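You operate a simulated robot arm through the tools that you are given. There is no shell and no other tool.

You run a simulated robot arm. Do the job below in one go: nothing can be reset, and whatever is moved stays where it is left.

Task
Brush the fibre dust off the slide way with the small brown brush.
Fine: the dust lies under the slide; slide out again after; the brush goes into the old bench drawer, drawer shut. Set down upright: small brown brush. What is to be rubbed or washed off counts as gone when no trace of it is left.

Only the result counts: the job must be done as asked and must still hold three seconds after the hand-in. Knocking over, shifting, dropping, spilling or breaking anything else fails it.

Robot
A 7-joint arm with a two-finger parallel gripper, fixed in place. Base frame: the origin is on the floor under the middle of its stand, x ahead of it, y to its left, z up. Lengths are in mm, angles in degrees, forces in N, time in s.
With the tool pointing down near the work surface it reaches from about 440 to 920 mm from the base axis. Its first joint turns from -143.0 to 143.0 degrees. Payload 3 kg.
The TCP is the grasp point between the finger pads, 30 mm short of the fingertips. In the tool frame z runs along the fingers and y along their closing line. Largest opening 94 mm; finger width 28, thickness 10; the body of the gripper, 50 by 96 mm, starts 55 mm behind the TCP.
Orientation is that of the tool frame in the base frame, as a unit quaternion [x, y, z, w]. With the fingers straight down and closing along the base's y, the tool's x points along the base's -x, its y along +y and its z along -z.

Tools
- The arm moves only by the tool drive_tool. Its argument "plan" is a list of rows, each an object of numbers (a shift or turn left out is 0, a gripper value left out holds the last): "dx", "dy", "dz": the shift along the tool's x, y, z in mm; "ax", "ay", "az": the turn, a rotation vector about the tool's x, y, z in rad; "claw": the finger opening in mm, from 0 to 94. In form: [{"dx": .., "dy": .., "dz": .., "ax": .., "ay": .., "az": .., "claw": ..}, ...]. A call has 1 to 20 rows; each row is the pose to reach, as a shift and turn from the pose commanded when the call began, along the tool's axes at that moment. Each row takes 0.2 s and may step no farther than 50 mm and 8.6 degrees from the row before; otherwise, or with a gripper value out of range, the whole call is refused. A pose out of reach is approached as far as the arm can. The call stops where the force on the tool passes 90 N (or 10 N more than at its start, if that is more) or the arm is blocked; 0.2 s more then pass. The fingers move at their own pace (about 72 mm/s each) and stop on an object; they squeeze with about 21 N. The grip force told is the motor's: it shows also when the fingers shut on nothing. Time passes only in rows, and 0.2 s behind the last, so rows that repeat a pose let the fingers close. The reply holds the time, the measured pose of the TCP, the force on the tool along the base axes, the opening and the grip force, in the units named above and with some noise, with the torque about the TCP (base axes, N m) and any sound that the robot's microphone picked up.
- Cameras (640 x 400 px; columns grow to the right, rows downward): "scene" is fixed at [217.6, 650.7, 1507.4]; the picture's right is [-0.67, -0.74, 0.00], its down [-0.50, 0.45, -0.74] and it looks along [0.55, -0.50, -0.67] (base axes); focal length 324 px, centre (320, 200). "wrist" rides on the gripper at [76, 14, -102] in the tool frame; the picture's right is [-0.18, 0.98, 0.00], its down [-0.75, -0.14, -0.64] and it looks along [-0.63, -0.12, 0.77] (tool axes); focal length 243 px, centre (320, 200). There is no depth. A picture from a camera that has moved, and an enlarged one, comes with that camera's place and axes in the base frame and with its lens.
- camera(camera): a new picture of that camera. It takes no simulated time.
- enlarge(camera, box): a new picture of the part [left, top, right, bottom] of that camera's present view, enlarged. It takes no simulated time.
- job_done(): hands the job in; it is judged then, once.

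Nothing tells you positions but the pictures and the camera data. Unless the task says otherwise, let go and move clear before handing in.

The tools are called after ">>>" as name(argument=value, ...) on one line, values as JSON. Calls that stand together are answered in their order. drive_tool: Moves the arm, as the interface text tells. Its arguments: {"type":"object","properties":{"plan":{"type":"array"}},"required":["plan"]} The other tools are called the same way: camera (camera) takes a picture; enlarge (camera, box) takes an enlarged picture of a part of a camera's view; job_done () hands the job in.

At the start:

```text
t: 0.0
eef_pos: [705.5, 106.1, 1059.4]
tcp_rot: [0.0, 1.0, 0.0, 0.0]
contact_force: [-0.1, 0.0, 0.4]
wrist_torque: [0.0, -0.05, 0.0]
opening: 93.9
finger_force: 0.0
```

scene: 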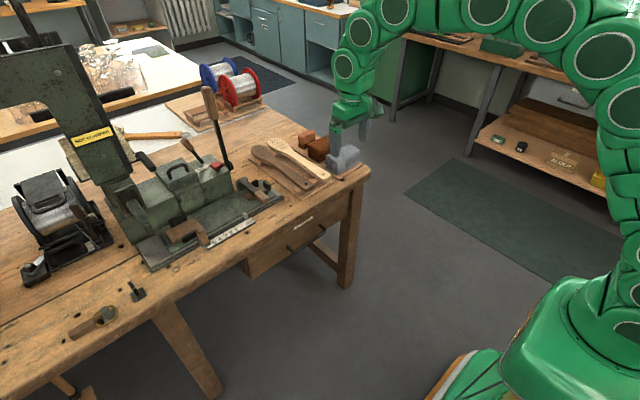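
wrist: 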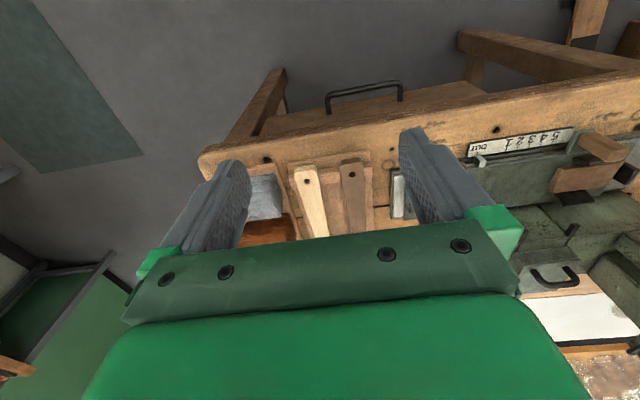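

I see a workbench with a green machine that has a slide, with a drawer below the bench front and some brushes or blocks near the right end. I'll take closer looks before I move anything.

>>> enlarge(camera="scene", box=[100, 130, 300, 280])

>>> enlarge(camera="scene", box=[230, 80, 390, 200])

>>> enlarge(camera="scene", box=[0, 150, 200, 350])

>>> enlarge(camera="wrist", box=[200, 60, 640, 340])

```text
2.67 times, centred on (200, 205) of scene
camera zoom: at [217.6, 650.7, 1507.4], right [-0.67, -0.74, 0.0], down [-0.5, 0.45, -0.74], along [0.55, -0.5, -0.67], focal length 863 px, centre (640, 187)
```

zoom: 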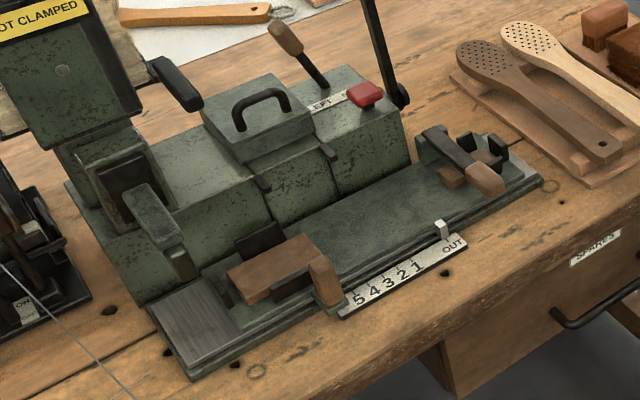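

```text
3.33 times, centred on (310, 140) of scene
camera zoom: at [217.6, 650.7, 1507.4], right [-0.67, -0.74, 0.0], down [-0.5, 0.45, -0.74], along [0.55, -0.5, -0.67], focal length 1078 px, centre (353, 400)
```

zoom: 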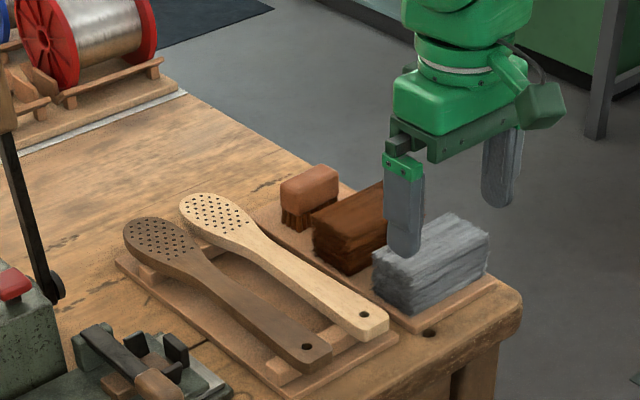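

```text
2.00 times, centred on (100, 250) of scene
camera zoom: at [217.6, 650.7, 1507.4], right [-0.67, -0.74, 0.0], down [-0.5, 0.45, -0.74], along [0.55, -0.5, -0.67], focal length 647 px, centre (760, 100)
```

zoom: 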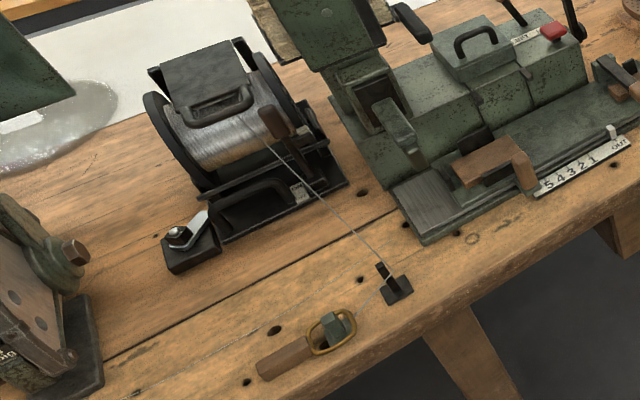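

```text
1.43 times, centred on (420, 200) of wrist
camera zoom: at [629.7, 120.7, 1161.0], right [0.18, 0.98, 0.0], down [0.75, -0.14, 0.64], along [0.63, -0.12, -0.77], focal length 347 px, centre (177, 200)
```

zoom: 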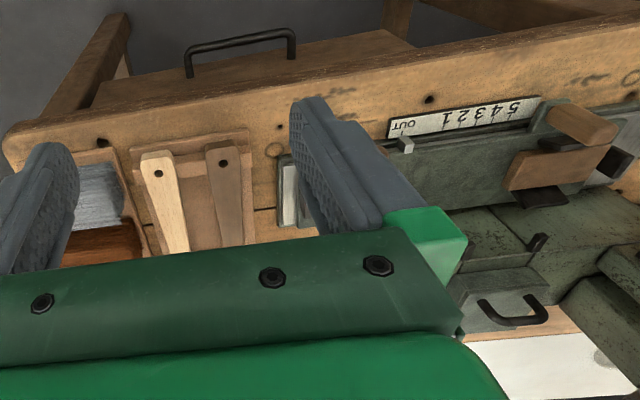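

The bench top appears to be at about z = 815, and the slide pointer seems to stand at "OUT". The small brush is the one with the tan block on the tray at the bench corner. I'll move the wrist camera over to look at the machine.

>>> drive_tool(plan=[{"dx": 13, "dy": 42, "dz": -13}, {"dx": 26, "dy": 84, "dz": -26}, {"dx": 40, "dy": 126, "dz": -40}, {"dx": 53, "dy": 168, "dz": -53}, {"dx": 66, "dy": 210, "dz": -66}, {"dx": 80, "dy": 250, "dz": -80}])

>>> camera(camera="wrist")

>>> camera(camera="scene")

```text
t: 1.4
eef_pos: [625.7, 356.4, 1137.4]
tcp_rot: [0.0, 1.0, 0.0, 0.0]
contact_force: [-0.4, -0.6, -0.2]
wrist_torque: [0.0, 0.05, 0.02]
opening: 94.2
finger_force: 0.1
```

```text
taken
camera wrist: at [549.6, 371.8, 1238.8], right [0.18, 0.98, 0.0], down [0.75, -0.14, 0.64], along [0.63, -0.12, -0.77], focal length 243 px, centre (320, 200)
```

wrist: 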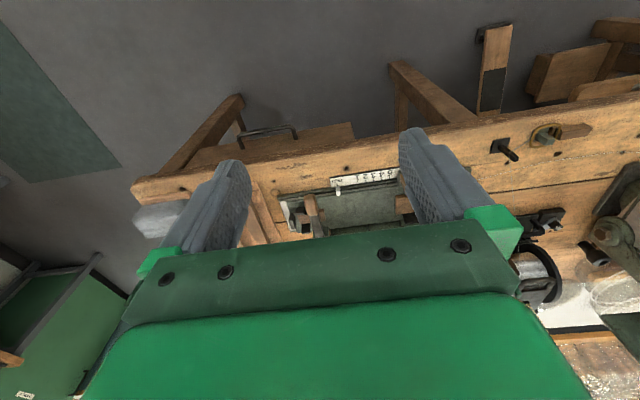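

```text
taken
```

scene: 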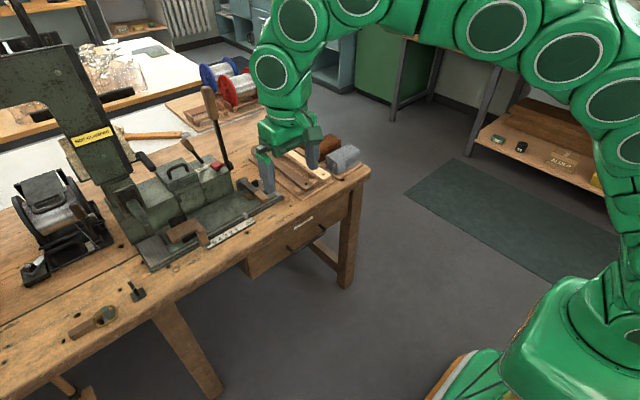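

The bench front edge lies at about x = 790, and the slide way runs along y from roughly 220 to 640 at x of about 860. I'll shift the camera forward so it sees the machine above the gripper's silhouette.

>>> drive_tool(plan=[{"dx": -45, "dy": -6, "claw": 0}, {"dx": -90, "dy": -12}, {"dx": -135, "dy": -18}, {"dx": -170, "dy": -26}])

>>> camera(camera="wrist")

>>> enlarge(camera="wrist", box=[220, 0, 540, 200])

```text
t: 2.4
eef_pos: [747.9, 339.6, 1133.4]
tcp_rot: [0.0, 1.0, -0.001, 0.0]
contact_force: [0.0, 0.6, -0.9]
wrist_torque: [-0.03, 0.0, -0.04]
opening: 0.0
finger_force: 21.0
out of reach, approached as far as the arm can: row 3, 4
```

```text
taken
camera wrist: at [671.5, 353.6, 1235.9], right [0.18, 0.98, 0.0], down [0.75, -0.14, 0.64], along [0.63, -0.12, -0.77], focal length 243 px, centre (320, 200)
```

wrist: 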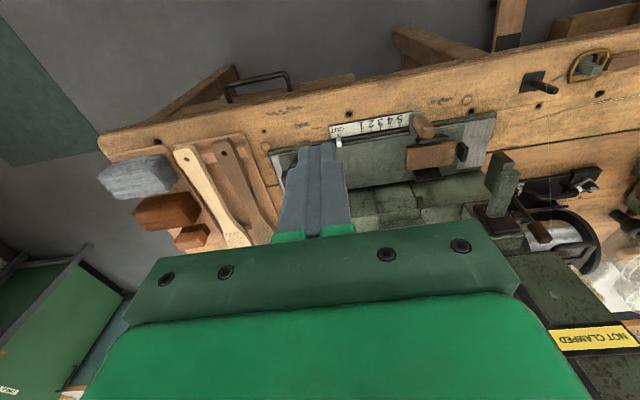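

```text
2.00 times, centred on (380, 100) of wrist
camera zoom: at [671.5, 353.6, 1235.9], right [0.18, 0.98, 0.0], down [0.75, -0.14, 0.64], along [0.63, -0.12, -0.77], focal length 485 px, centre (200, 400)
```

zoom: 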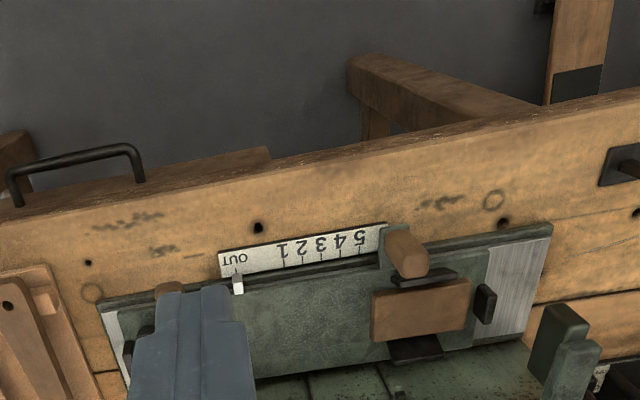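

The slide pointer stands at OUT on a fixed scale, and travel to "5" is about 100 mm toward +y. The grey bed is exposed at the left, and there is a lever-like device at the right end. I'll look at those details and labels.

>>> enlarge(camera="scene", box=[190, 150, 290, 212])

>>> enlarge(camera="scene", box=[130, 200, 260, 281])

>>> enlarge(camera="scene", box=[130, 130, 240, 199])

>>> enlarge(camera="wrist", box=[70, 100, 290, 260])

>>> enlarge(camera="scene", box=[270, 180, 380, 260])

```text
6.40 times, centred on (240, 181) of scene
camera zoom: at [217.6, 650.7, 1507.4], right [-0.67, -0.74, 0.0], down [-0.5, 0.45, -0.74], along [0.55, -0.5, -0.67], focal length 2070 px, centre (832, 322)
```

zoom: 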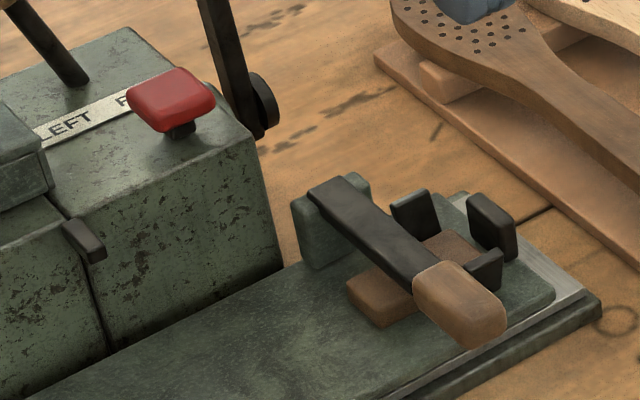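

```text
4.92 times, centred on (195, 240) of scene
camera zoom: at [217.6, 650.7, 1507.4], right [-0.67, -0.74, 0.0], down [-0.5, 0.45, -0.74], along [0.55, -0.5, -0.67], focal length 1593 px, centre (935, 1)
```

zoom: 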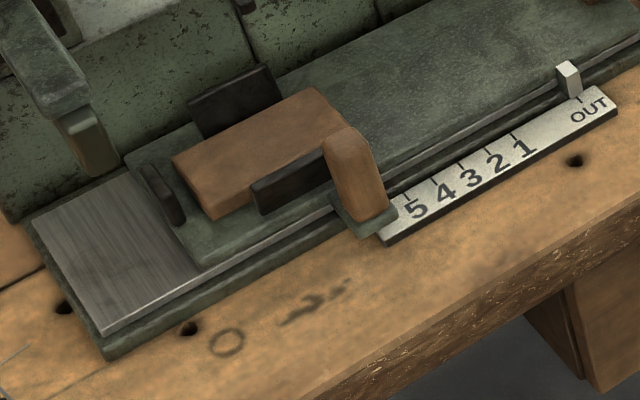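

```text
5.80 times, centred on (185, 164) of scene
camera zoom: at [217.6, 650.7, 1507.4], right [-0.67, -0.74, 0.0], down [-0.5, 0.45, -0.74], along [0.55, -0.5, -0.67], focal length 1875 px, centre (1103, 406)
```

zoom: 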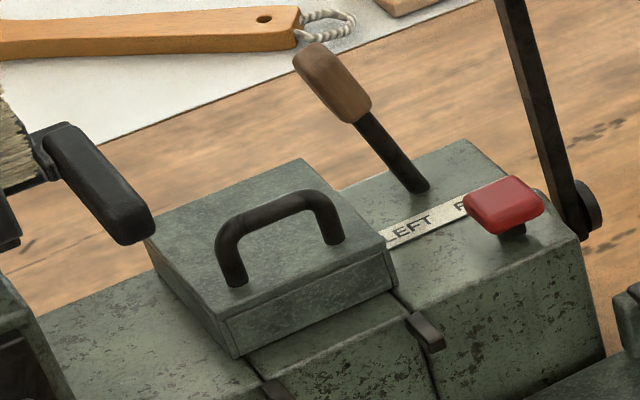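

```text
2.50 times, centred on (180, 180) of wrist
camera zoom: at [671.5, 353.6, 1235.9], right [0.18, 0.98, 0.0], down [0.75, -0.14, 0.64], along [0.63, -0.12, -0.77], focal length 606 px, centre (670, 250)
```

zoom: 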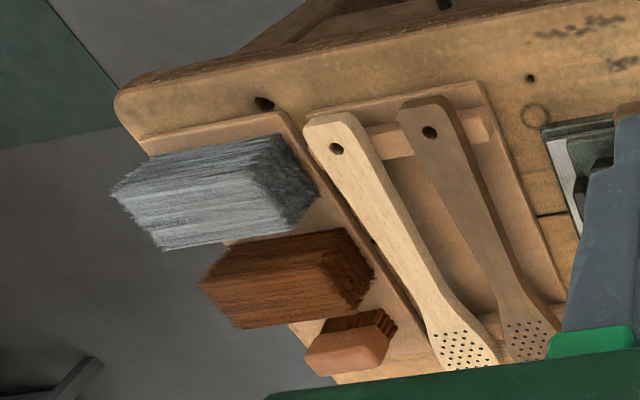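

```text
5.00 times, centred on (325, 220) of scene
camera zoom: at [217.6, 650.7, 1507.4], right [-0.67, -0.74, 0.0], down [-0.5, 0.45, -0.74], along [0.55, -0.5, -0.67], focal length 1618 px, centre (295, 100)
```

zoom: 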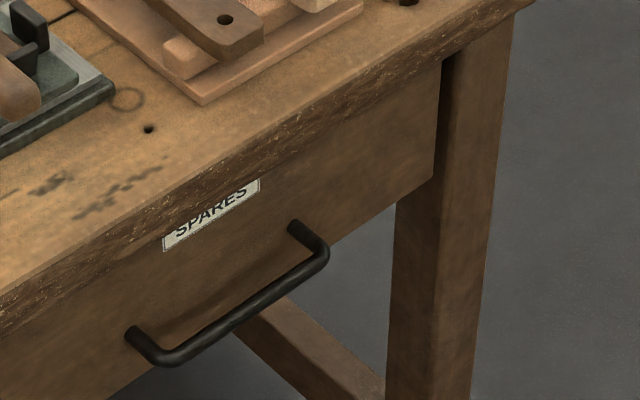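

The brush stands at about (1045, -26), past the 920 mm straight-down reach, and the slide way covers roughly x 870–985, so I need outward tilt. The camera hangs under the hand when tilted this way, so I'll back off and test turning the wrist 180° to put the camera on top.

>>> drive_tool(plan=[{"dx": 30, "dy": -30, "az": 0.14}, {"dx": 60, "dy": -60, "az": 0.28}, {"dx": 90, "dy": -90, "az": 0.42}, {"dx": 120, "dy": -120, "az": 0.56}, {"dx": 150, "dy": -150, "az": 0.7}, {"dx": 160, "dy": -180, "az": 0.84}, {"dx": 170, "dy": -210, "az": 0.98}, {"dx": 170, "dy": -230, "az": 1.12}, {"dx": 170, "dy": -250, "az": 1.26}, {"dx": 170, "dy": -260, "az": 1.4}, {"dx": 170, "dy": -260, "az": 1.54}])

```text
t: 4.8
eef_pos: [577.3, 80.3, 1137.1]
tcp_rot: [0.698, 0.716, 0.001, 0.0]
contact_force: [-0.5, -0.1, 0.2]
wrist_torque: [-0.02, 0.02, -0.03]
opening: 0.0
finger_force: 21.0
```

The wrist accepted 88° of turn without trouble. I'll continue toward 180°.

>>> drive_tool(plan=[{"az": 0.14}, {"az": 0.28}, {"az": 0.42}, {"az": 0.56}, {"az": 0.7}, {"az": 0.84}, {"az": 0.98}, {"az": 1.12}, {"az": 1.26}, {"az": 1.4}, {"az": 1.54}, {"az": 1.6016}])

>>> camera(camera="wrist")

>>> camera(camera="scene")

```text
t: 7.4
eef_pos: [578.5, 80.6, 1136.0]
tcp_rot: [1.0, -0.002, 0.0, 0.001]
contact_force: [0.0, 0.2, 0.5]
wrist_torque: [0.01, 0.03, 0.01]
opening: 0.0
finger_force: 21.0
```

```text
taken
camera wrist: at [654.8, 65.6, 1238.2], right [-0.19, -0.98, 0.0], down [-0.75, 0.14, 0.64], along [-0.63, 0.12, -0.77], focal length 243 px, centre (320, 200)
```

wrist: 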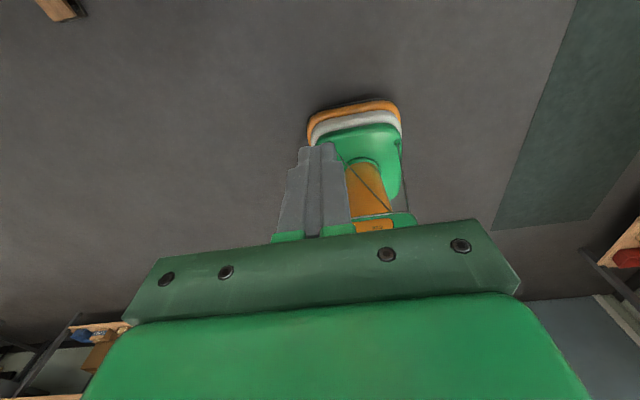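

```text
taken
```

scene: 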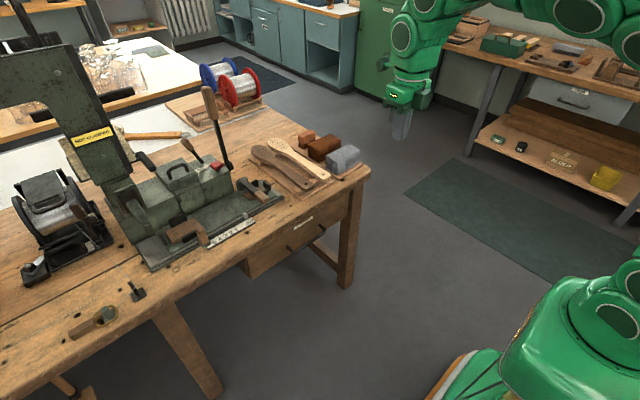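

The 180° wrist turn works. Next I'll tilt outward and approach above the tray to view the small brush from overhead.

>>> drive_tool(plan=[{"dx": 34, "dy": 14, "dz": 15, "ay": 0.086}, {"dx": 68, "dy": 28, "dz": 30, "ay": 0.172}, {"dx": 102, "dy": 42, "dz": 45, "ay": 0.258}, {"dx": 136, "dy": 56, "dz": 60, "ay": 0.344}, {"dx": 170, "dy": 70, "dz": 75, "ay": 0.43}, {"dx": 204, "dy": 84, "dz": 90, "ay": 0.516}, {"dx": 238, "dy": 98, "dz": 106, "ay": 0.6}])

>>> camera(camera="wrist")

```text
t: 9.0
eef_pos: [814.7, -18.2, 1029.4]
tcp_rot: [0.955, 0.0, 0.296, -0.001]
contact_force: [0.3, -0.3, 0.2]
wrist_torque: [-0.01, 0.03, 0.0]
opening: 0.0
finger_force: 21.0
```

```text
taken
camera wrist: at [820.4, -32.2, 1156.4], right [-0.15, -0.98, -0.1], down [-0.98, 0.14, 0.1], along [-0.09, 0.12, -0.99], focal length 243 px, centre (320, 200)
```

wrist: 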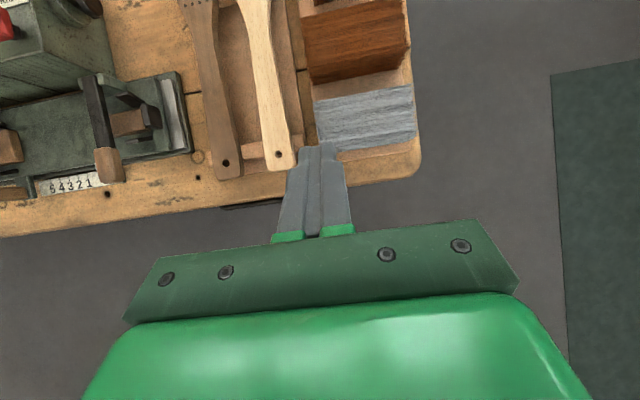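

I have a good top-down view of the tray and the slide's right end. I'll go further out to see the brush itself.

>>> drive_tool(plan=[{"dx": 27, "dz": 26}, {"dx": 53, "dz": 52}, {"dx": 79.5, "dz": 78.6}])

>>> camera(camera="wrist")

>>> enlarge(camera="wrist", box=[260, 0, 480, 138])

>>> enlarge(camera="wrist", box=[0, 60, 260, 223])

```text
t: 9.8
eef_pos: [901.6, -16.0, 1015.5]
tcp_rot: [0.955, 0.0, 0.296, 0.0]
contact_force: [-0.6, -0.1, -0.7]
wrist_torque: [0.0, 0.0, -0.02]
opening: 0.0
finger_force: 20.3
out of reach, approached as far as the arm can: row 3
```

```text
taken
camera wrist: at [905.6, -31.4, 1142.0], right [-0.15, -0.98, -0.1], down [-0.98, 0.14, 0.1], along [-0.09, 0.12, -0.99], focal length 243 px, centre (320, 200)
```

wrist: 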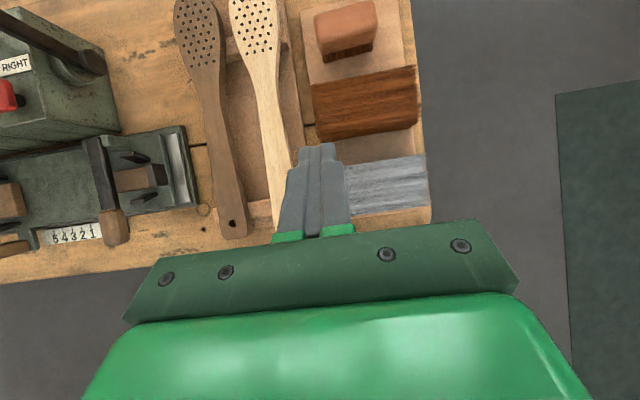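

```text
2.90 times, centred on (370, 69) of wrist
camera zoom: at [905.6, -31.4, 1142.0], right [-0.15, -0.98, -0.1], down [-0.98, 0.14, 0.1], along [-0.09, 0.12, -0.99], focal length 703 px, centre (175, 580)
```

zoom: 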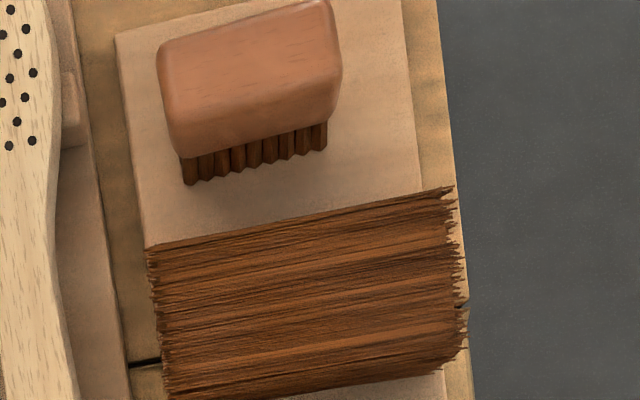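

```text
2.45 times, centred on (130, 142) of wrist
camera zoom: at [905.6, -31.4, 1142.0], right [-0.15, -0.98, -0.1], down [-0.98, 0.14, 0.1], along [-0.09, 0.12, -0.99], focal length 595 px, centre (786, 344)
```

zoom: 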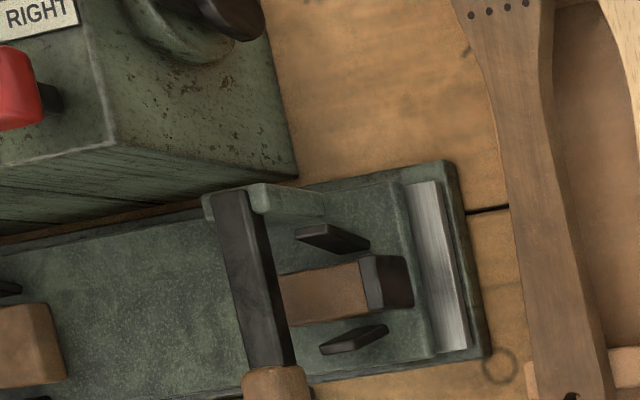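

The small brush lies with its long side along y, with bristles about 30 mm tall below a wooden block. I'll zoom in on it from the scene camera to get its heights, and also look at the clamp end of the slide.

>>> enlarge(camera="scene", box=[285, 115, 365, 165])

>>> enlarge(camera="scene", box=[215, 165, 305, 221])

```text
8.00 times, centred on (325, 140) of scene
camera zoom: at [217.6, 650.7, 1507.4], right [-0.67, -0.74, 0.0], down [-0.5, 0.45, -0.74], along [0.55, -0.5, -0.67], focal length 2588 px, centre (280, 680)
```

zoom: 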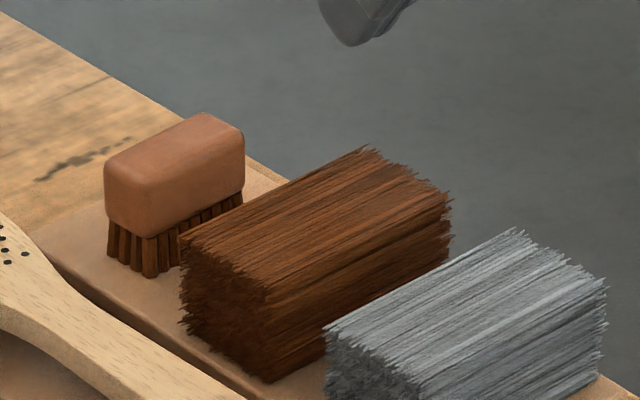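

```text
7.11 times, centred on (260, 193) of scene
camera zoom: at [217.6, 650.7, 1507.4], right [-0.67, -0.74, 0.0], down [-0.5, 0.45, -0.74], along [0.55, -0.5, -0.67], focal length 2300 px, centre (747, 250)
```

zoom: 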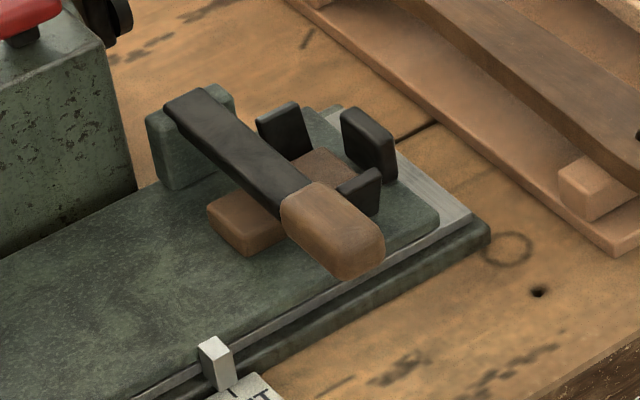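

From two wrist views I now put the bench top at z of about 780, and the brush block at about (1074, -56, 842). I'll test how far out the tilted hand can reach at lower height, staying well above the fibre bundles.

>>> drive_tool(plan=[{"dx": -8, "dz": 38}, {"dx": -16, "dz": 76}, {"dx": 4, "dz": 100}, {"dx": 24, "dz": 124}])

>>> camera(camera="wrist")

>>> camera(camera="scene")

```text
t: 10.8
eef_pos: [909.6, -11.6, 964.4]
tcp_rot: [0.955, 0.0, 0.296, 0.0]
contact_force: [-0.5, 0.3, 0.2]
wrist_torque: [0.01, -0.01, 0.04]
opening: 0.0
finger_force: 21.0
out of reach, approached as far as the arm can: row 1, 2, 3, 4
```

```text
taken
camera wrist: at [914.9, -27.0, 1091.9], right [-0.15, -0.98, -0.1], down [-0.98, 0.14, 0.1], along [-0.09, 0.12, -0.99], focal length 243 px, centre (320, 200)
```

wrist: 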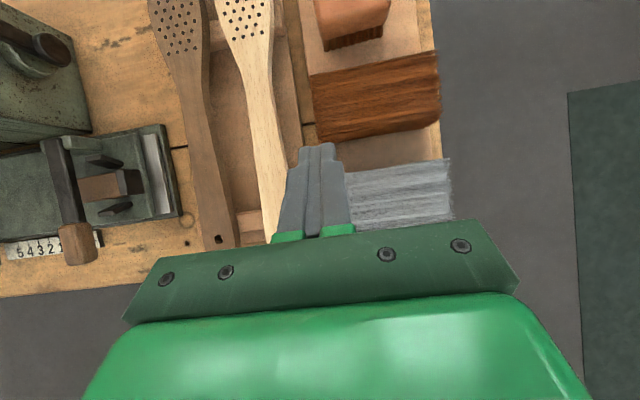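

```text
taken
```

scene: 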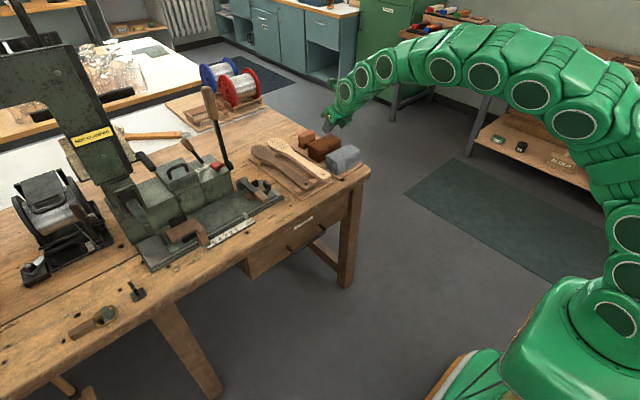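

The arm stopped early here, so the limit may come from the wrist rather than stretch. I'll test whether more tilt lets it reach farther, staying above the bundles.

>>> drive_tool(plan=[{"ay": 0.13}, {"ay": 0.26}, {"ay": 0.39}])

```text
t: 11.8
eef_pos: [919.6, 39.4, 998.4]
tcp_rot: [0.866, 0.089, 0.491, 0.038]
contact_force: [0.5, -0.2, -0.5]
wrist_torque: [-0.01, 0.03, -0.01]
opening: 0.1
finger_force: 21.6
stopped in row 3: the arm was blocked; the commanded pose is now the measured one
```

The wrist hit a joint limit with this turn direction. I'll back away, undo the tilt, and unwind the wrist to try the other way.

>>> drive_tool(plan=[{"dz": -20, "ax": 0.01, "ay": -0.128, "az": 0.023}, {"dz": -40, "ax": 0.02, "ay": -0.257, "az": 0.046}, {"dz": -70, "ax": 0.03, "ay": -0.385, "az": 0.07}, {"dz": -100, "ax": 0.04, "ay": -0.514, "az": 0.093}, {"dz": -130, "ax": 0.05, "ay": -0.642, "az": 0.116}, {"dz": -160, "ax": 0.06, "ay": -0.771, "az": 0.14}, {"dz": -190, "ax": 0.07, "ay": -0.9, "az": 0.163}, {"dz": -220, "ax": 0.08, "ay": -1.028, "az": 0.186}])

```text
t: 13.6
eef_pos: [689.5, 43.3, 1026.4]
tcp_rot: [1.0, -0.001, -0.001, 0.0]
contact_force: [-0.8, 0.3, 0.2]
wrist_torque: [-0.03, 0.0, 0.01]
opening: 0.1
finger_force: 21.3
out of reach, approached as far as the arm can: row 6, 7, 8
```

The hand is back to straight down. Now I'll unwind the yaw to the original direction while drawing back a little.

>>> drive_tool(plan=[{"dx": -10, "dz": -10, "az": -0.14}, {"dx": -20, "dz": -20, "az": -0.28}, {"dx": -30, "dz": -30, "az": -0.42}, {"dx": -40, "dz": -40, "az": -0.56}, {"dx": -50, "dz": -50, "az": -0.7}, {"dx": -60, "dz": -60, "az": -0.84}, {"dx": -70, "dz": -70, "az": -0.98}, {"dx": -80, "dz": -80, "az": -1.12}, {"dx": -80, "dz": -80, "az": -1.26}, {"dx": -80, "dz": -80, "az": -1.4}, {"dx": -80, "dz": -80, "az": -1.54}, {"dx": -80, "dz": -80, "az": -1.68}, {"dx": -80, "dz": -80, "az": -1.82}, {"dx": -80, "dz": -80, "az": -1.96}, {"dx": -80, "dz": -80, "az": -2.1}, {"dx": -80, "dz": -80, "az": -2.24}, {"dx": -80, "dz": -80, "az": -2.38}, {"dx": -80, "dz": -80, "az": -2.52}, {"dx": -80, "dz": -80, "az": -2.66}, {"dx": -80, "dz": -80, "az": -2.8}])

>>> drive_tool(plan=[{"az": -0.14}, {"az": -0.28}, {"az": -0.3416}])

```text
t: 17.8
eef_pos: [608.7, 42.8, 1108.2]
tcp_rot: [0.168, 0.986, -0.001, 0.0]
contact_force: [-0.4, 0.0, -0.2]
wrist_torque: [-0.01, 0.01, -0.01]
opening: 0.0
finger_force: 21.1
```

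```text
t: 18.6
eef_pos: [608.9, 44.6, 1107.0]
tcp_rot: [0.0, 1.0, 0.0, 0.0]
contact_force: [-0.1, 0.4, 0.6]
wrist_torque: [-0.01, -0.02, 0.02]
opening: 0.0
finger_force: 21.1
```

I'm back at the original yaw. Next I'll test the tilted reach in this orientation, high above the tray.

>>> drive_tool(plan=[{"dx": -40, "dy": -8, "dz": 8, "ay": -0.1}, {"dx": -80, "dy": -16, "dz": 16, "ay": -0.2}, {"dx": -120, "dy": -24, "dz": 24, "ay": -0.3}, {"dx": -160, "dy": -32, "dz": 32, "ay": -0.4}, {"dx": -200, "dy": -40, "dz": 40, "ay": -0.5}, {"dx": -240, "dy": -44, "dz": 50, "ay": -0.6}, {"dx": -280, "dy": -44, "dz": 60, "ay": -0.6}, {"dx": -320, "dy": -44, "dz": 80, "ay": -0.6}])

>>> camera(camera="scene")

>>> camera(camera="wrist")

```text
t: 20.4
eef_pos: [931.0, -0.8, 1025.2]
tcp_rot: [-0.001, 0.955, -0.001, 0.295]
contact_force: [-0.1, 0.1, 0.5]
wrist_torque: [0.03, 0.03, 0.0]
opening: 0.3
finger_force: 20.5
```

```text
taken
```

scene: 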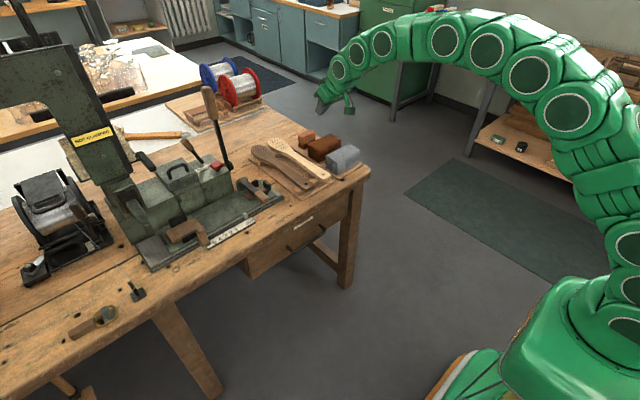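

```text
taken
camera wrist: at [809.6, 12.8, 1067.2], right [0.15, 0.98, 0.1], down [0.26, -0.14, 0.96], along [0.95, -0.12, -0.28], focal length 243 px, centre (320, 200)
```

wrist: 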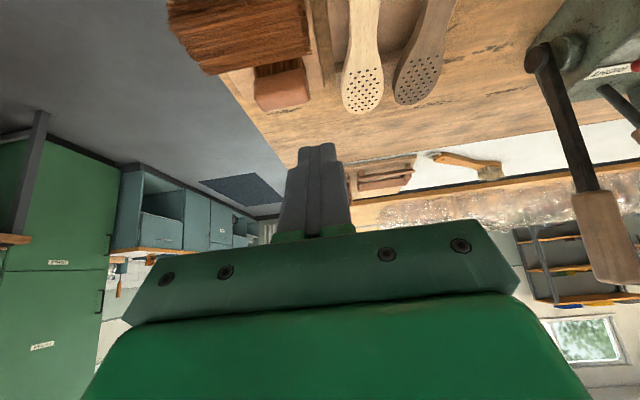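

The original yaw reaches farther: (931, 0, 1025) with 34° tilt had no problem, though the camera housing hangs under the hand. I'll zoom to judge its size and the bundle height.

>>> enlarge(camera="scene", box=[300, 30, 420, 170])

>>> enlarge(camera="wrist", box=[160, 0, 360, 125])

```text
2.86 times, centred on (360, 100) of scene
camera zoom: at [217.6, 650.7, 1507.4], right [-0.67, -0.74, 0.0], down [-0.5, 0.45, -0.74], along [0.55, -0.5, -0.67], focal length 924 px, centre (206, 486)
```

zoom: 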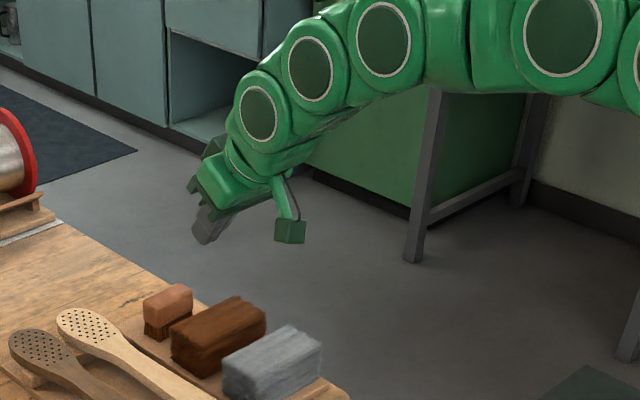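

```text
3.20 times, centred on (260, 62) of wrist
camera zoom: at [809.6, 12.8, 1067.2], right [0.15, 0.98, 0.1], down [0.26, -0.14, 0.96], along [0.95, -0.12, -0.28], focal length 776 px, centre (512, 640)
```

zoom: 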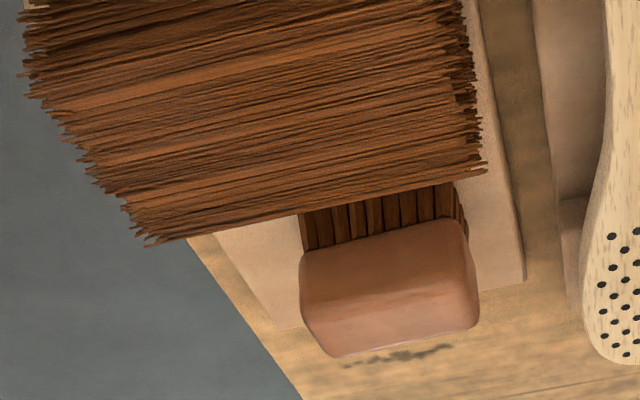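

The bundle next to the brush tops out near z = 848. The brush block spans about x 1061–1093, y -88 to -20, z 817–846. I'll move to a hover above it with about 31° tilt and open fingers, checking the reach.

>>> drive_tool(plan=[{"dx": -10, "dy": -11, "dz": 37, "ay": 0.012, "claw": 94}, {"dx": -20, "dy": -22, "dz": 74, "ay": 0.024}, {"dx": -30, "dy": -33, "dz": 111, "ay": 0.036}, {"dx": -40, "dy": -44, "dz": 148, "ay": 0.048}, {"dx": -49.9, "dy": -53, "dz": 185.6, "ay": 0.06}])

>>> camera(camera="wrist")

>>> camera(camera="scene")

```text
t: 21.6
eef_pos: [1042.2, -50.3, 907.6]
tcp_rot: [-0.001, 0.963, 0.0, 0.269]
contact_force: [-0.5, -0.3, -0.3]
wrist_torque: [0.02, -0.04, 0.02]
opening: 93.9
finger_force: 0.0
out of reach, approached as far as the arm can: row 5
```

```text
taken
camera wrist: at [924.3, -36.8, 955.4], right [0.16, 0.98, 0.09], down [0.31, -0.14, 0.94], along [0.94, -0.12, -0.33], focal length 243 px, centre (320, 200)
```

wrist: 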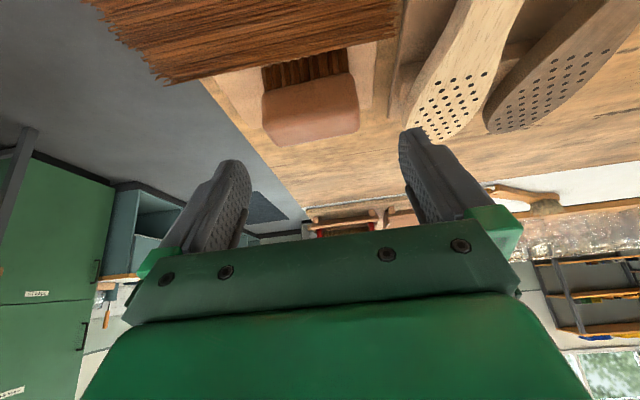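

```text
taken
```

scene: 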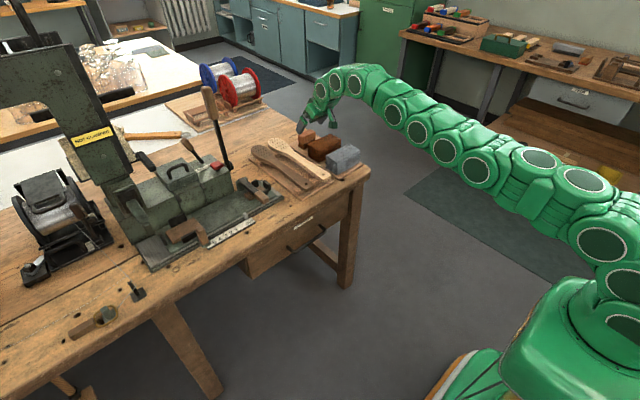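

At 31° tilt the arm reaches r of about 1043 here, and I estimate it will reach the brush with about 36°. Before taking the brush I'll deal with the slide and drawer, so I'll retract and view the slide handle.

>>> drive_tool(plan=[{"dx": 4, "dy": 5, "dz": -40}, {"dx": 25, "dy": 33, "dz": -64, "ax": -0.0251, "az": -0.0414}, {"dx": 46, "dy": 64, "dz": -86, "ax": -0.0502, "az": -0.0828}, {"dx": 68, "dy": 95, "dz": -108, "ax": -0.0753, "az": -0.1242}, {"dx": 90, "dy": 126, "dz": -130, "ax": -0.1004, "az": -0.1656}, {"dx": 112, "dy": 157, "dz": -152, "ax": -0.1255, "az": -0.207}, {"dx": 134, "dy": 188, "dz": -174, "ax": -0.1506, "az": -0.2484}, {"dx": 156, "dy": 219, "dz": -196, "ax": -0.1757, "az": -0.2898}, {"dx": 176.4, "dy": 250, "dz": -214.4, "ax": -0.2008, "az": -0.3312}])

>>> camera(camera="wrist")

```text
t: 23.6
eef_pos: [778.5, 200.7, 1000.0]
tcp_rot: [-0.185, 0.945, 0.052, 0.263]
contact_force: [0.5, -0.2, 0.1]
wrist_torque: [-0.02, -0.02, 0.0]
opening: 93.9
finger_force: 0.0
```

```text
taken
camera wrist: at [665.5, 169.4, 1047.6], right [-0.23, 0.97, 0.1], down [0.34, -0.01, 0.94], along [0.91, 0.25, -0.33], focal length 243 px, centre (320, 200)
```

wrist: 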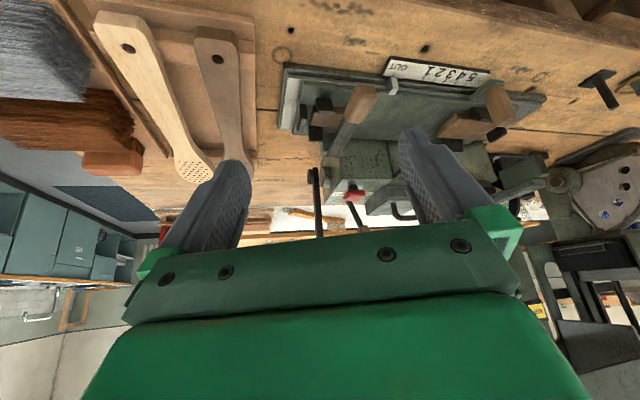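

From here I can see the whole slide: handle knob, workpiece block, pointer and clamp lever. I'll enlarge it to locate the knob.

>>> enlarge(camera="wrist", box=[260, 30, 560, 218])

>>> enlarge(camera="wrist", box=[420, 50, 560, 138])

```text
2.13 times, centred on (410, 124) of wrist
camera zoom: at [665.5, 169.4, 1047.6], right [-0.23, 0.97, 0.1], down [0.34, -0.01, 0.94], along [0.91, 0.25, -0.33], focal length 516 px, centre (128, 362)
```

zoom: 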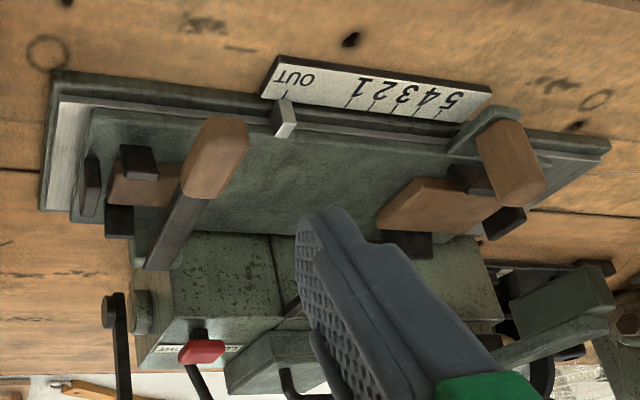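

```text
4.55 times, centred on (490, 94) of wrist
camera zoom: at [665.5, 169.4, 1047.6], right [-0.23, 0.97, 0.1], down [0.34, -0.01, 0.94], along [0.91, 0.25, -0.33], focal length 1103 px, centre (-453, 682)
```

zoom: 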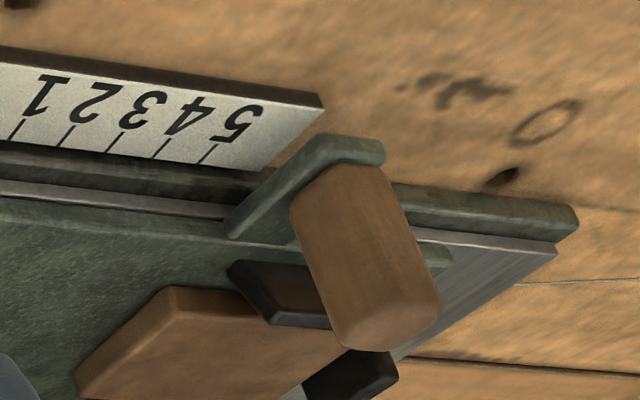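

I put the handle knob at about (875, 500), with its top near z = 858 and a width of about 30 mm. I'll move to a standoff in front of it with a 42° tilt and 15° heading.

>>> drive_tool(plan=[{"dx": -10, "dy": 36, "dz": 21.6, "ax": 0.0107, "ay": -0.0268, "az": 0.0144}, {"dx": -20, "dy": 72, "dz": 43.2, "ax": 0.0213, "ay": -0.0536, "az": 0.0287}, {"dx": -30, "dy": 108, "dz": 64.8, "ax": 0.032, "ay": -0.0804, "az": 0.0431}, {"dx": -40, "dy": 144, "dz": 86.4, "ax": 0.0427, "ay": -0.1073, "az": 0.0575}, {"dx": -50, "dy": 180, "dz": 108, "ax": 0.0534, "ay": -0.1341, "az": 0.0719}, {"dx": -60, "dy": 216, "dz": 129.6, "ax": 0.064, "ay": -0.1609, "az": 0.0862}, {"dx": -71, "dy": 251.5, "dz": 151.3, "ax": 0.0747, "ay": -0.1877, "az": 0.1006, "claw": 64}, {"dx": -71, "dy": 251.5, "dz": 151.3, "ax": 0.0747, "ay": -0.1877, "az": 0.1006, "claw": 64}])

>>> camera(camera="wrist")

>>> camera(camera="scene")

```text
t: 25.4
eef_pos: [813.2, 485.0, 903.0]
tcp_rot: [-0.122, 0.927, 0.047, 0.352]
contact_force: [-0.6, -0.9, 0.0]
wrist_torque: [0.03, 0.02, 0.01]
opening: 64.1
finger_force: 0.1
```

```text
taken
camera wrist: at [688.4, 466.6, 929.6], right [-0.12, 0.98, 0.12], down [0.17, -0.1, 0.98], along [0.98, 0.14, -0.15], focal length 243 px, centre (320, 200)
```

wrist: 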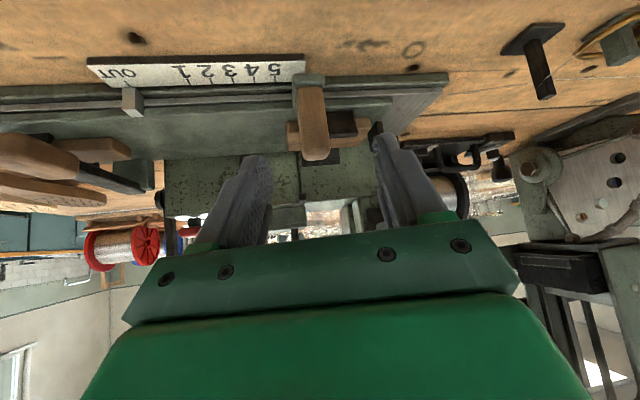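

```text
taken
```

scene: 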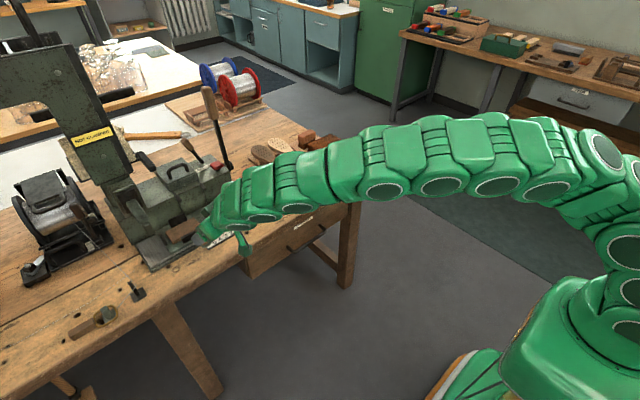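

The knob sits right between the open fingers in the view. I'll advance along the tool axis and close on it.

>>> drive_tool(plan=[{"dy": -1, "dz": 20}, {"dy": -2, "dz": 40}, {"dy": -3, "dz": 60}, {"dy": -4, "dz": 79}, {"dy": -4, "dz": 79, "claw": 10}, {"dy": -4, "dz": 79, "claw": 10}, {"dy": -4, "dz": 79, "claw": 10}])

>>> camera(camera="wrist")

```text
t: 27.0
eef_pos: [866.7, 494.3, 847.8]
tcp_rot: [-0.122, 0.927, 0.046, 0.353]
contact_force: [5.9, -4.2, -5.2]
wrist_torque: [-0.64, -0.32, -0.67]
opening: 30.2
finger_force: 45.4
```

```text
taken
camera wrist: at [742.7, 475.8, 873.6], right [-0.12, 0.98, 0.12], down [0.17, -0.1, 0.98], along [0.98, 0.14, -0.15], focal length 243 px, centre (320, 200)
```

wrist: 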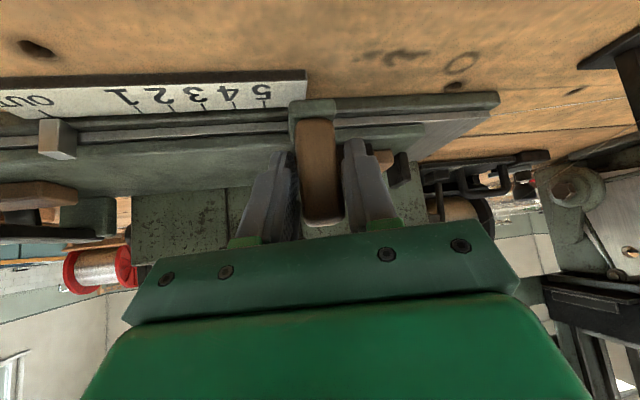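

The knob is gripped with a 30 mm opening. I'll drag the slide toward +y in small steps and watch the force.

>>> drive_tool(plan=[{"dx": -1.9, "dy": 9.7, "dz": 1.7}, {"dx": -3.8, "dy": 19.3, "dz": 3.4}, {"dx": -5.7, "dy": 29, "dz": 5.2}, {"dx": -7.7, "dy": 38.6, "dz": 6.9}])

>>> camera(camera="wrist")

```text
t: 28.0
eef_pos: [866.9, 536.1, 848.0]
tcp_rot: [-0.122, 0.927, 0.047, 0.353]
contact_force: [7.1, 1.3, -2.9]
wrist_torque: [-0.54, 0.26, -0.85]
opening: 30.3
finger_force: 44.9
```

```text
taken
camera wrist: at [742.6, 517.3, 873.5], right [-0.12, 0.98, 0.12], down [0.17, -0.1, 0.98], along [0.98, 0.14, -0.15], focal length 243 px, centre (320, 200)
```

wrist: 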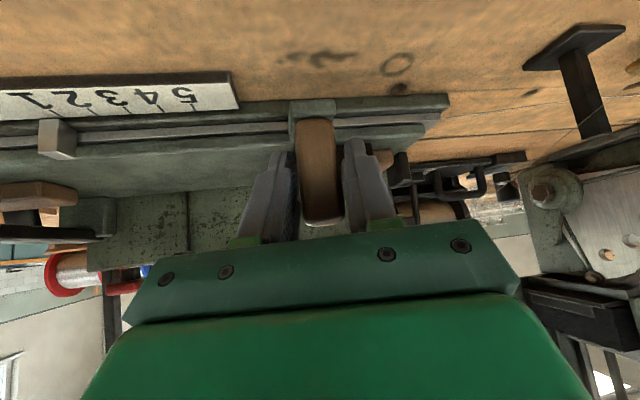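

The slide moves freely and the pointer is following the scale. I'll continue toward position 5.

>>> drive_tool(plan=[{"dx": -2.3, "dy": 11.6, "dz": 2.1}, {"dx": -4.6, "dy": 23.2, "dz": 4.2}, {"dx": -6.9, "dy": 34.8, "dz": 6.2}, {"dx": -9.2, "dy": 46.4, "dz": 8.3}, {"dx": -11.5, "dy": 58, "dz": 10.4}, {"dx": -13.5, "dy": 67.6, "dz": 12.1}])

>>> camera(camera="wrist")

>>> camera(camera="scene")

```text
t: 29.4
eef_pos: [867.6, 607.2, 847.5]
tcp_rot: [-0.123, 0.927, 0.047, 0.352]
contact_force: [7.7, 0.3, 5.8]
wrist_torque: [-0.39, 0.28, -0.89]
opening: 30.0
finger_force: 45.8
```

```text
taken
camera wrist: at [742.3, 587.1, 873.5], right [-0.12, 0.98, 0.12], down [0.17, -0.1, 0.98], along [0.98, 0.14, -0.15], focal length 243 px, centre (320, 200)
```

wrist: 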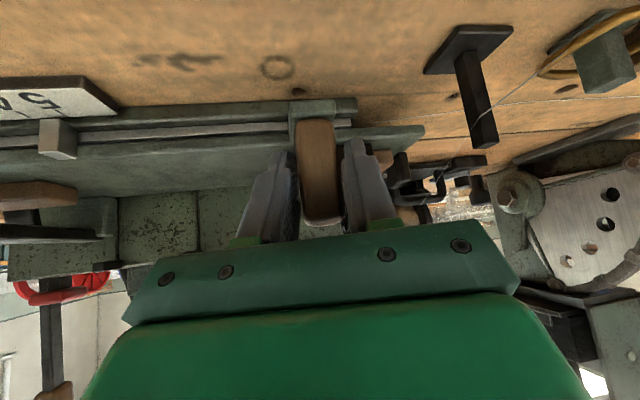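

```text
taken
```

scene: 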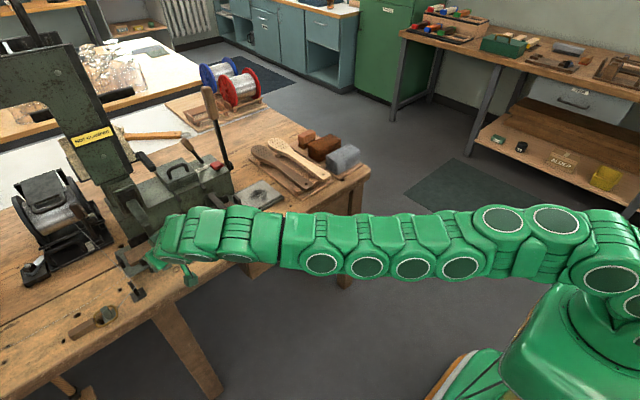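

The slide has moved about 113 mm and the way at the right end is exposed with something on it. I'll look closely.

>>> enlarge(camera="scene", box=[225, 170, 305, 220])

>>> enlarge(camera="wrist", box=[0, 60, 160, 160])

```text
8.00 times, centred on (265, 195) of scene
camera zoom: at [217.6, 650.7, 1507.4], right [-0.67, -0.74, 0.0], down [-0.5, 0.45, -0.74], along [0.55, -0.5, -0.67], focal length 2588 px, centre (760, 240)
```

zoom: 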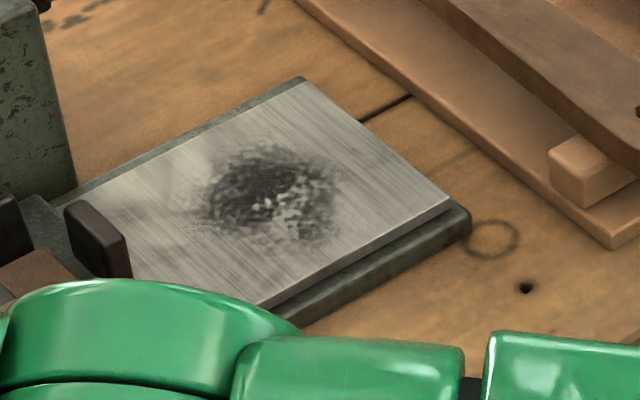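

```text
4.00 times, centred on (80, 110) of wrist
camera zoom: at [742.3, 587.1, 873.5], right [-0.12, 0.98, 0.12], down [0.17, -0.1, 0.98], along [0.98, 0.14, -0.15], focal length 970 px, centre (1280, 560)
```

zoom: 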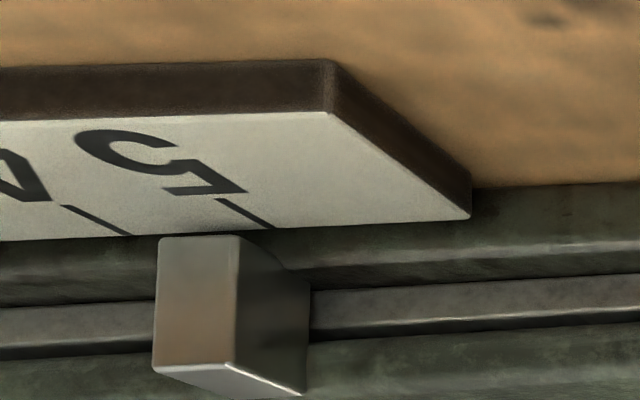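

The dust patch is fully exposed, centred around (951, 264) with a radius of about 35 mm and well clear of the slide end. I'll release the knob and back away.

>>> drive_tool(plan=[{"claw": 60}, {"claw": 60}, {"dz": -20}, {"dz": -40}, {"dz": -60}, {"dz": -85}, {"dx": 20, "dz": -110}])

>>> camera(camera="wrist")

```text
t: 31.0
eef_pos: [782.2, 581.8, 916.2]
tcp_rot: [-0.123, 0.926, 0.048, 0.353]
contact_force: [0.1, 0.2, -0.4]
wrist_torque: [0.01, 0.01, 0.02]
opening: 60.0
finger_force: 0.0
```

```text
taken
camera wrist: at [656.7, 562.9, 941.5], right [-0.12, 0.98, 0.12], down [0.17, -0.1, 0.98], along [0.98, 0.14, -0.15], focal length 243 px, centre (320, 200)
```

wrist: 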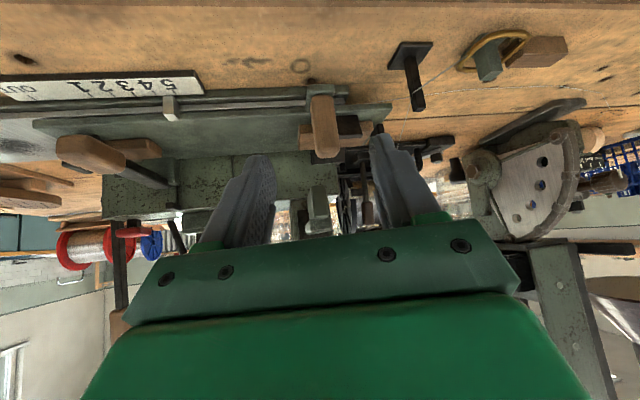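

The slide stays put near 5. Next is the drawer: I'll move back and look at its front and handle.

>>> drive_tool(plan=[{"dx": 25.7, "dy": -30.7, "dz": -18, "ax": 0.0156, "ay": 0.0181, "az": 0.0211}, {"dx": 51.4, "dy": -61.3, "dz": -36.1, "ax": 0.0312, "ay": 0.0362, "az": 0.0423}, {"dx": 77.1, "dy": -92, "dz": -54.2, "ax": 0.0468, "ay": 0.0543, "az": 0.0634}, {"dx": 102.8, "dy": -122.7, "dz": -72.2, "ax": 0.0624, "ay": 0.0724, "az": 0.0845}, {"dx": 128.5, "dy": -153.4, "dz": -90.3, "ax": 0.078, "ay": 0.0905, "az": 0.1057}, {"dx": 154.2, "dy": -184, "dz": -108.3, "ax": 0.0936, "ay": 0.1086, "az": 0.1268}, {"dx": 179.9, "dy": -214.7, "dz": -126.4, "ax": 0.1092, "ay": 0.1267, "az": 0.1479}, {"dx": 205.6, "dy": -245.4, "dz": -144.4, "ax": 0.1248, "ay": 0.1448, "az": 0.169}, {"dx": 231.3, "dy": -276, "dz": -162.5, "ax": 0.1404, "ay": 0.1629, "az": 0.1902}, {"dx": 257, "dy": -306.7, "dz": -180.5, "ax": 0.156, "ay": 0.181, "az": 0.2113}])

>>> camera(camera="wrist")

>>> camera(camera="scene")

```text
t: 33.2
eef_pos: [559.6, 205.9, 878.6]
tcp_rot: [-0.001, 0.963, 0.002, 0.269]
contact_force: [0.0, -0.1, -0.1]
wrist_torque: [-0.01, -0.04, -0.03]
opening: 60.3
finger_force: 0.0
```

```text
taken
camera wrist: at [441.8, 220.0, 926.6], right [0.16, 0.98, 0.1], down [0.31, -0.14, 0.94], along [0.94, -0.12, -0.33], focal length 243 px, centre (320, 200)
```

wrist: 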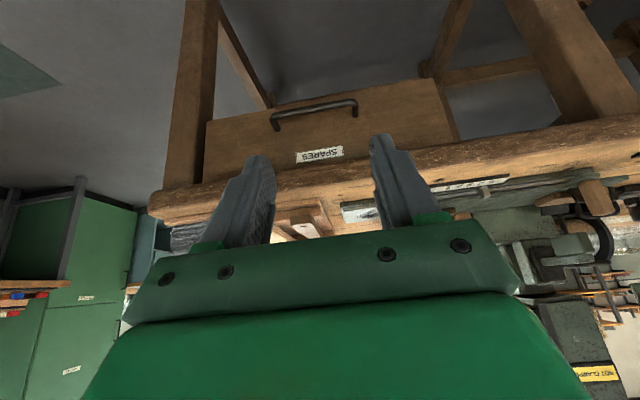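

```text
taken
```

scene: 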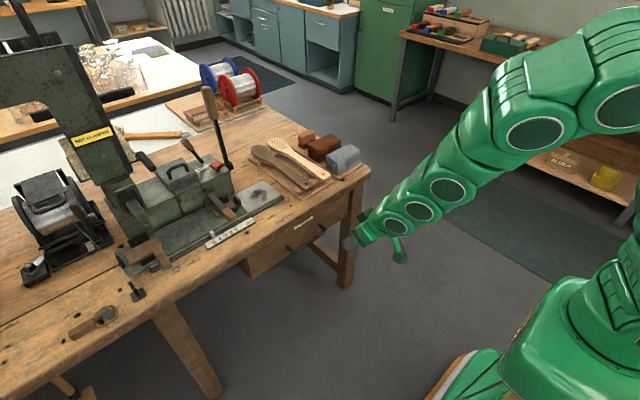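

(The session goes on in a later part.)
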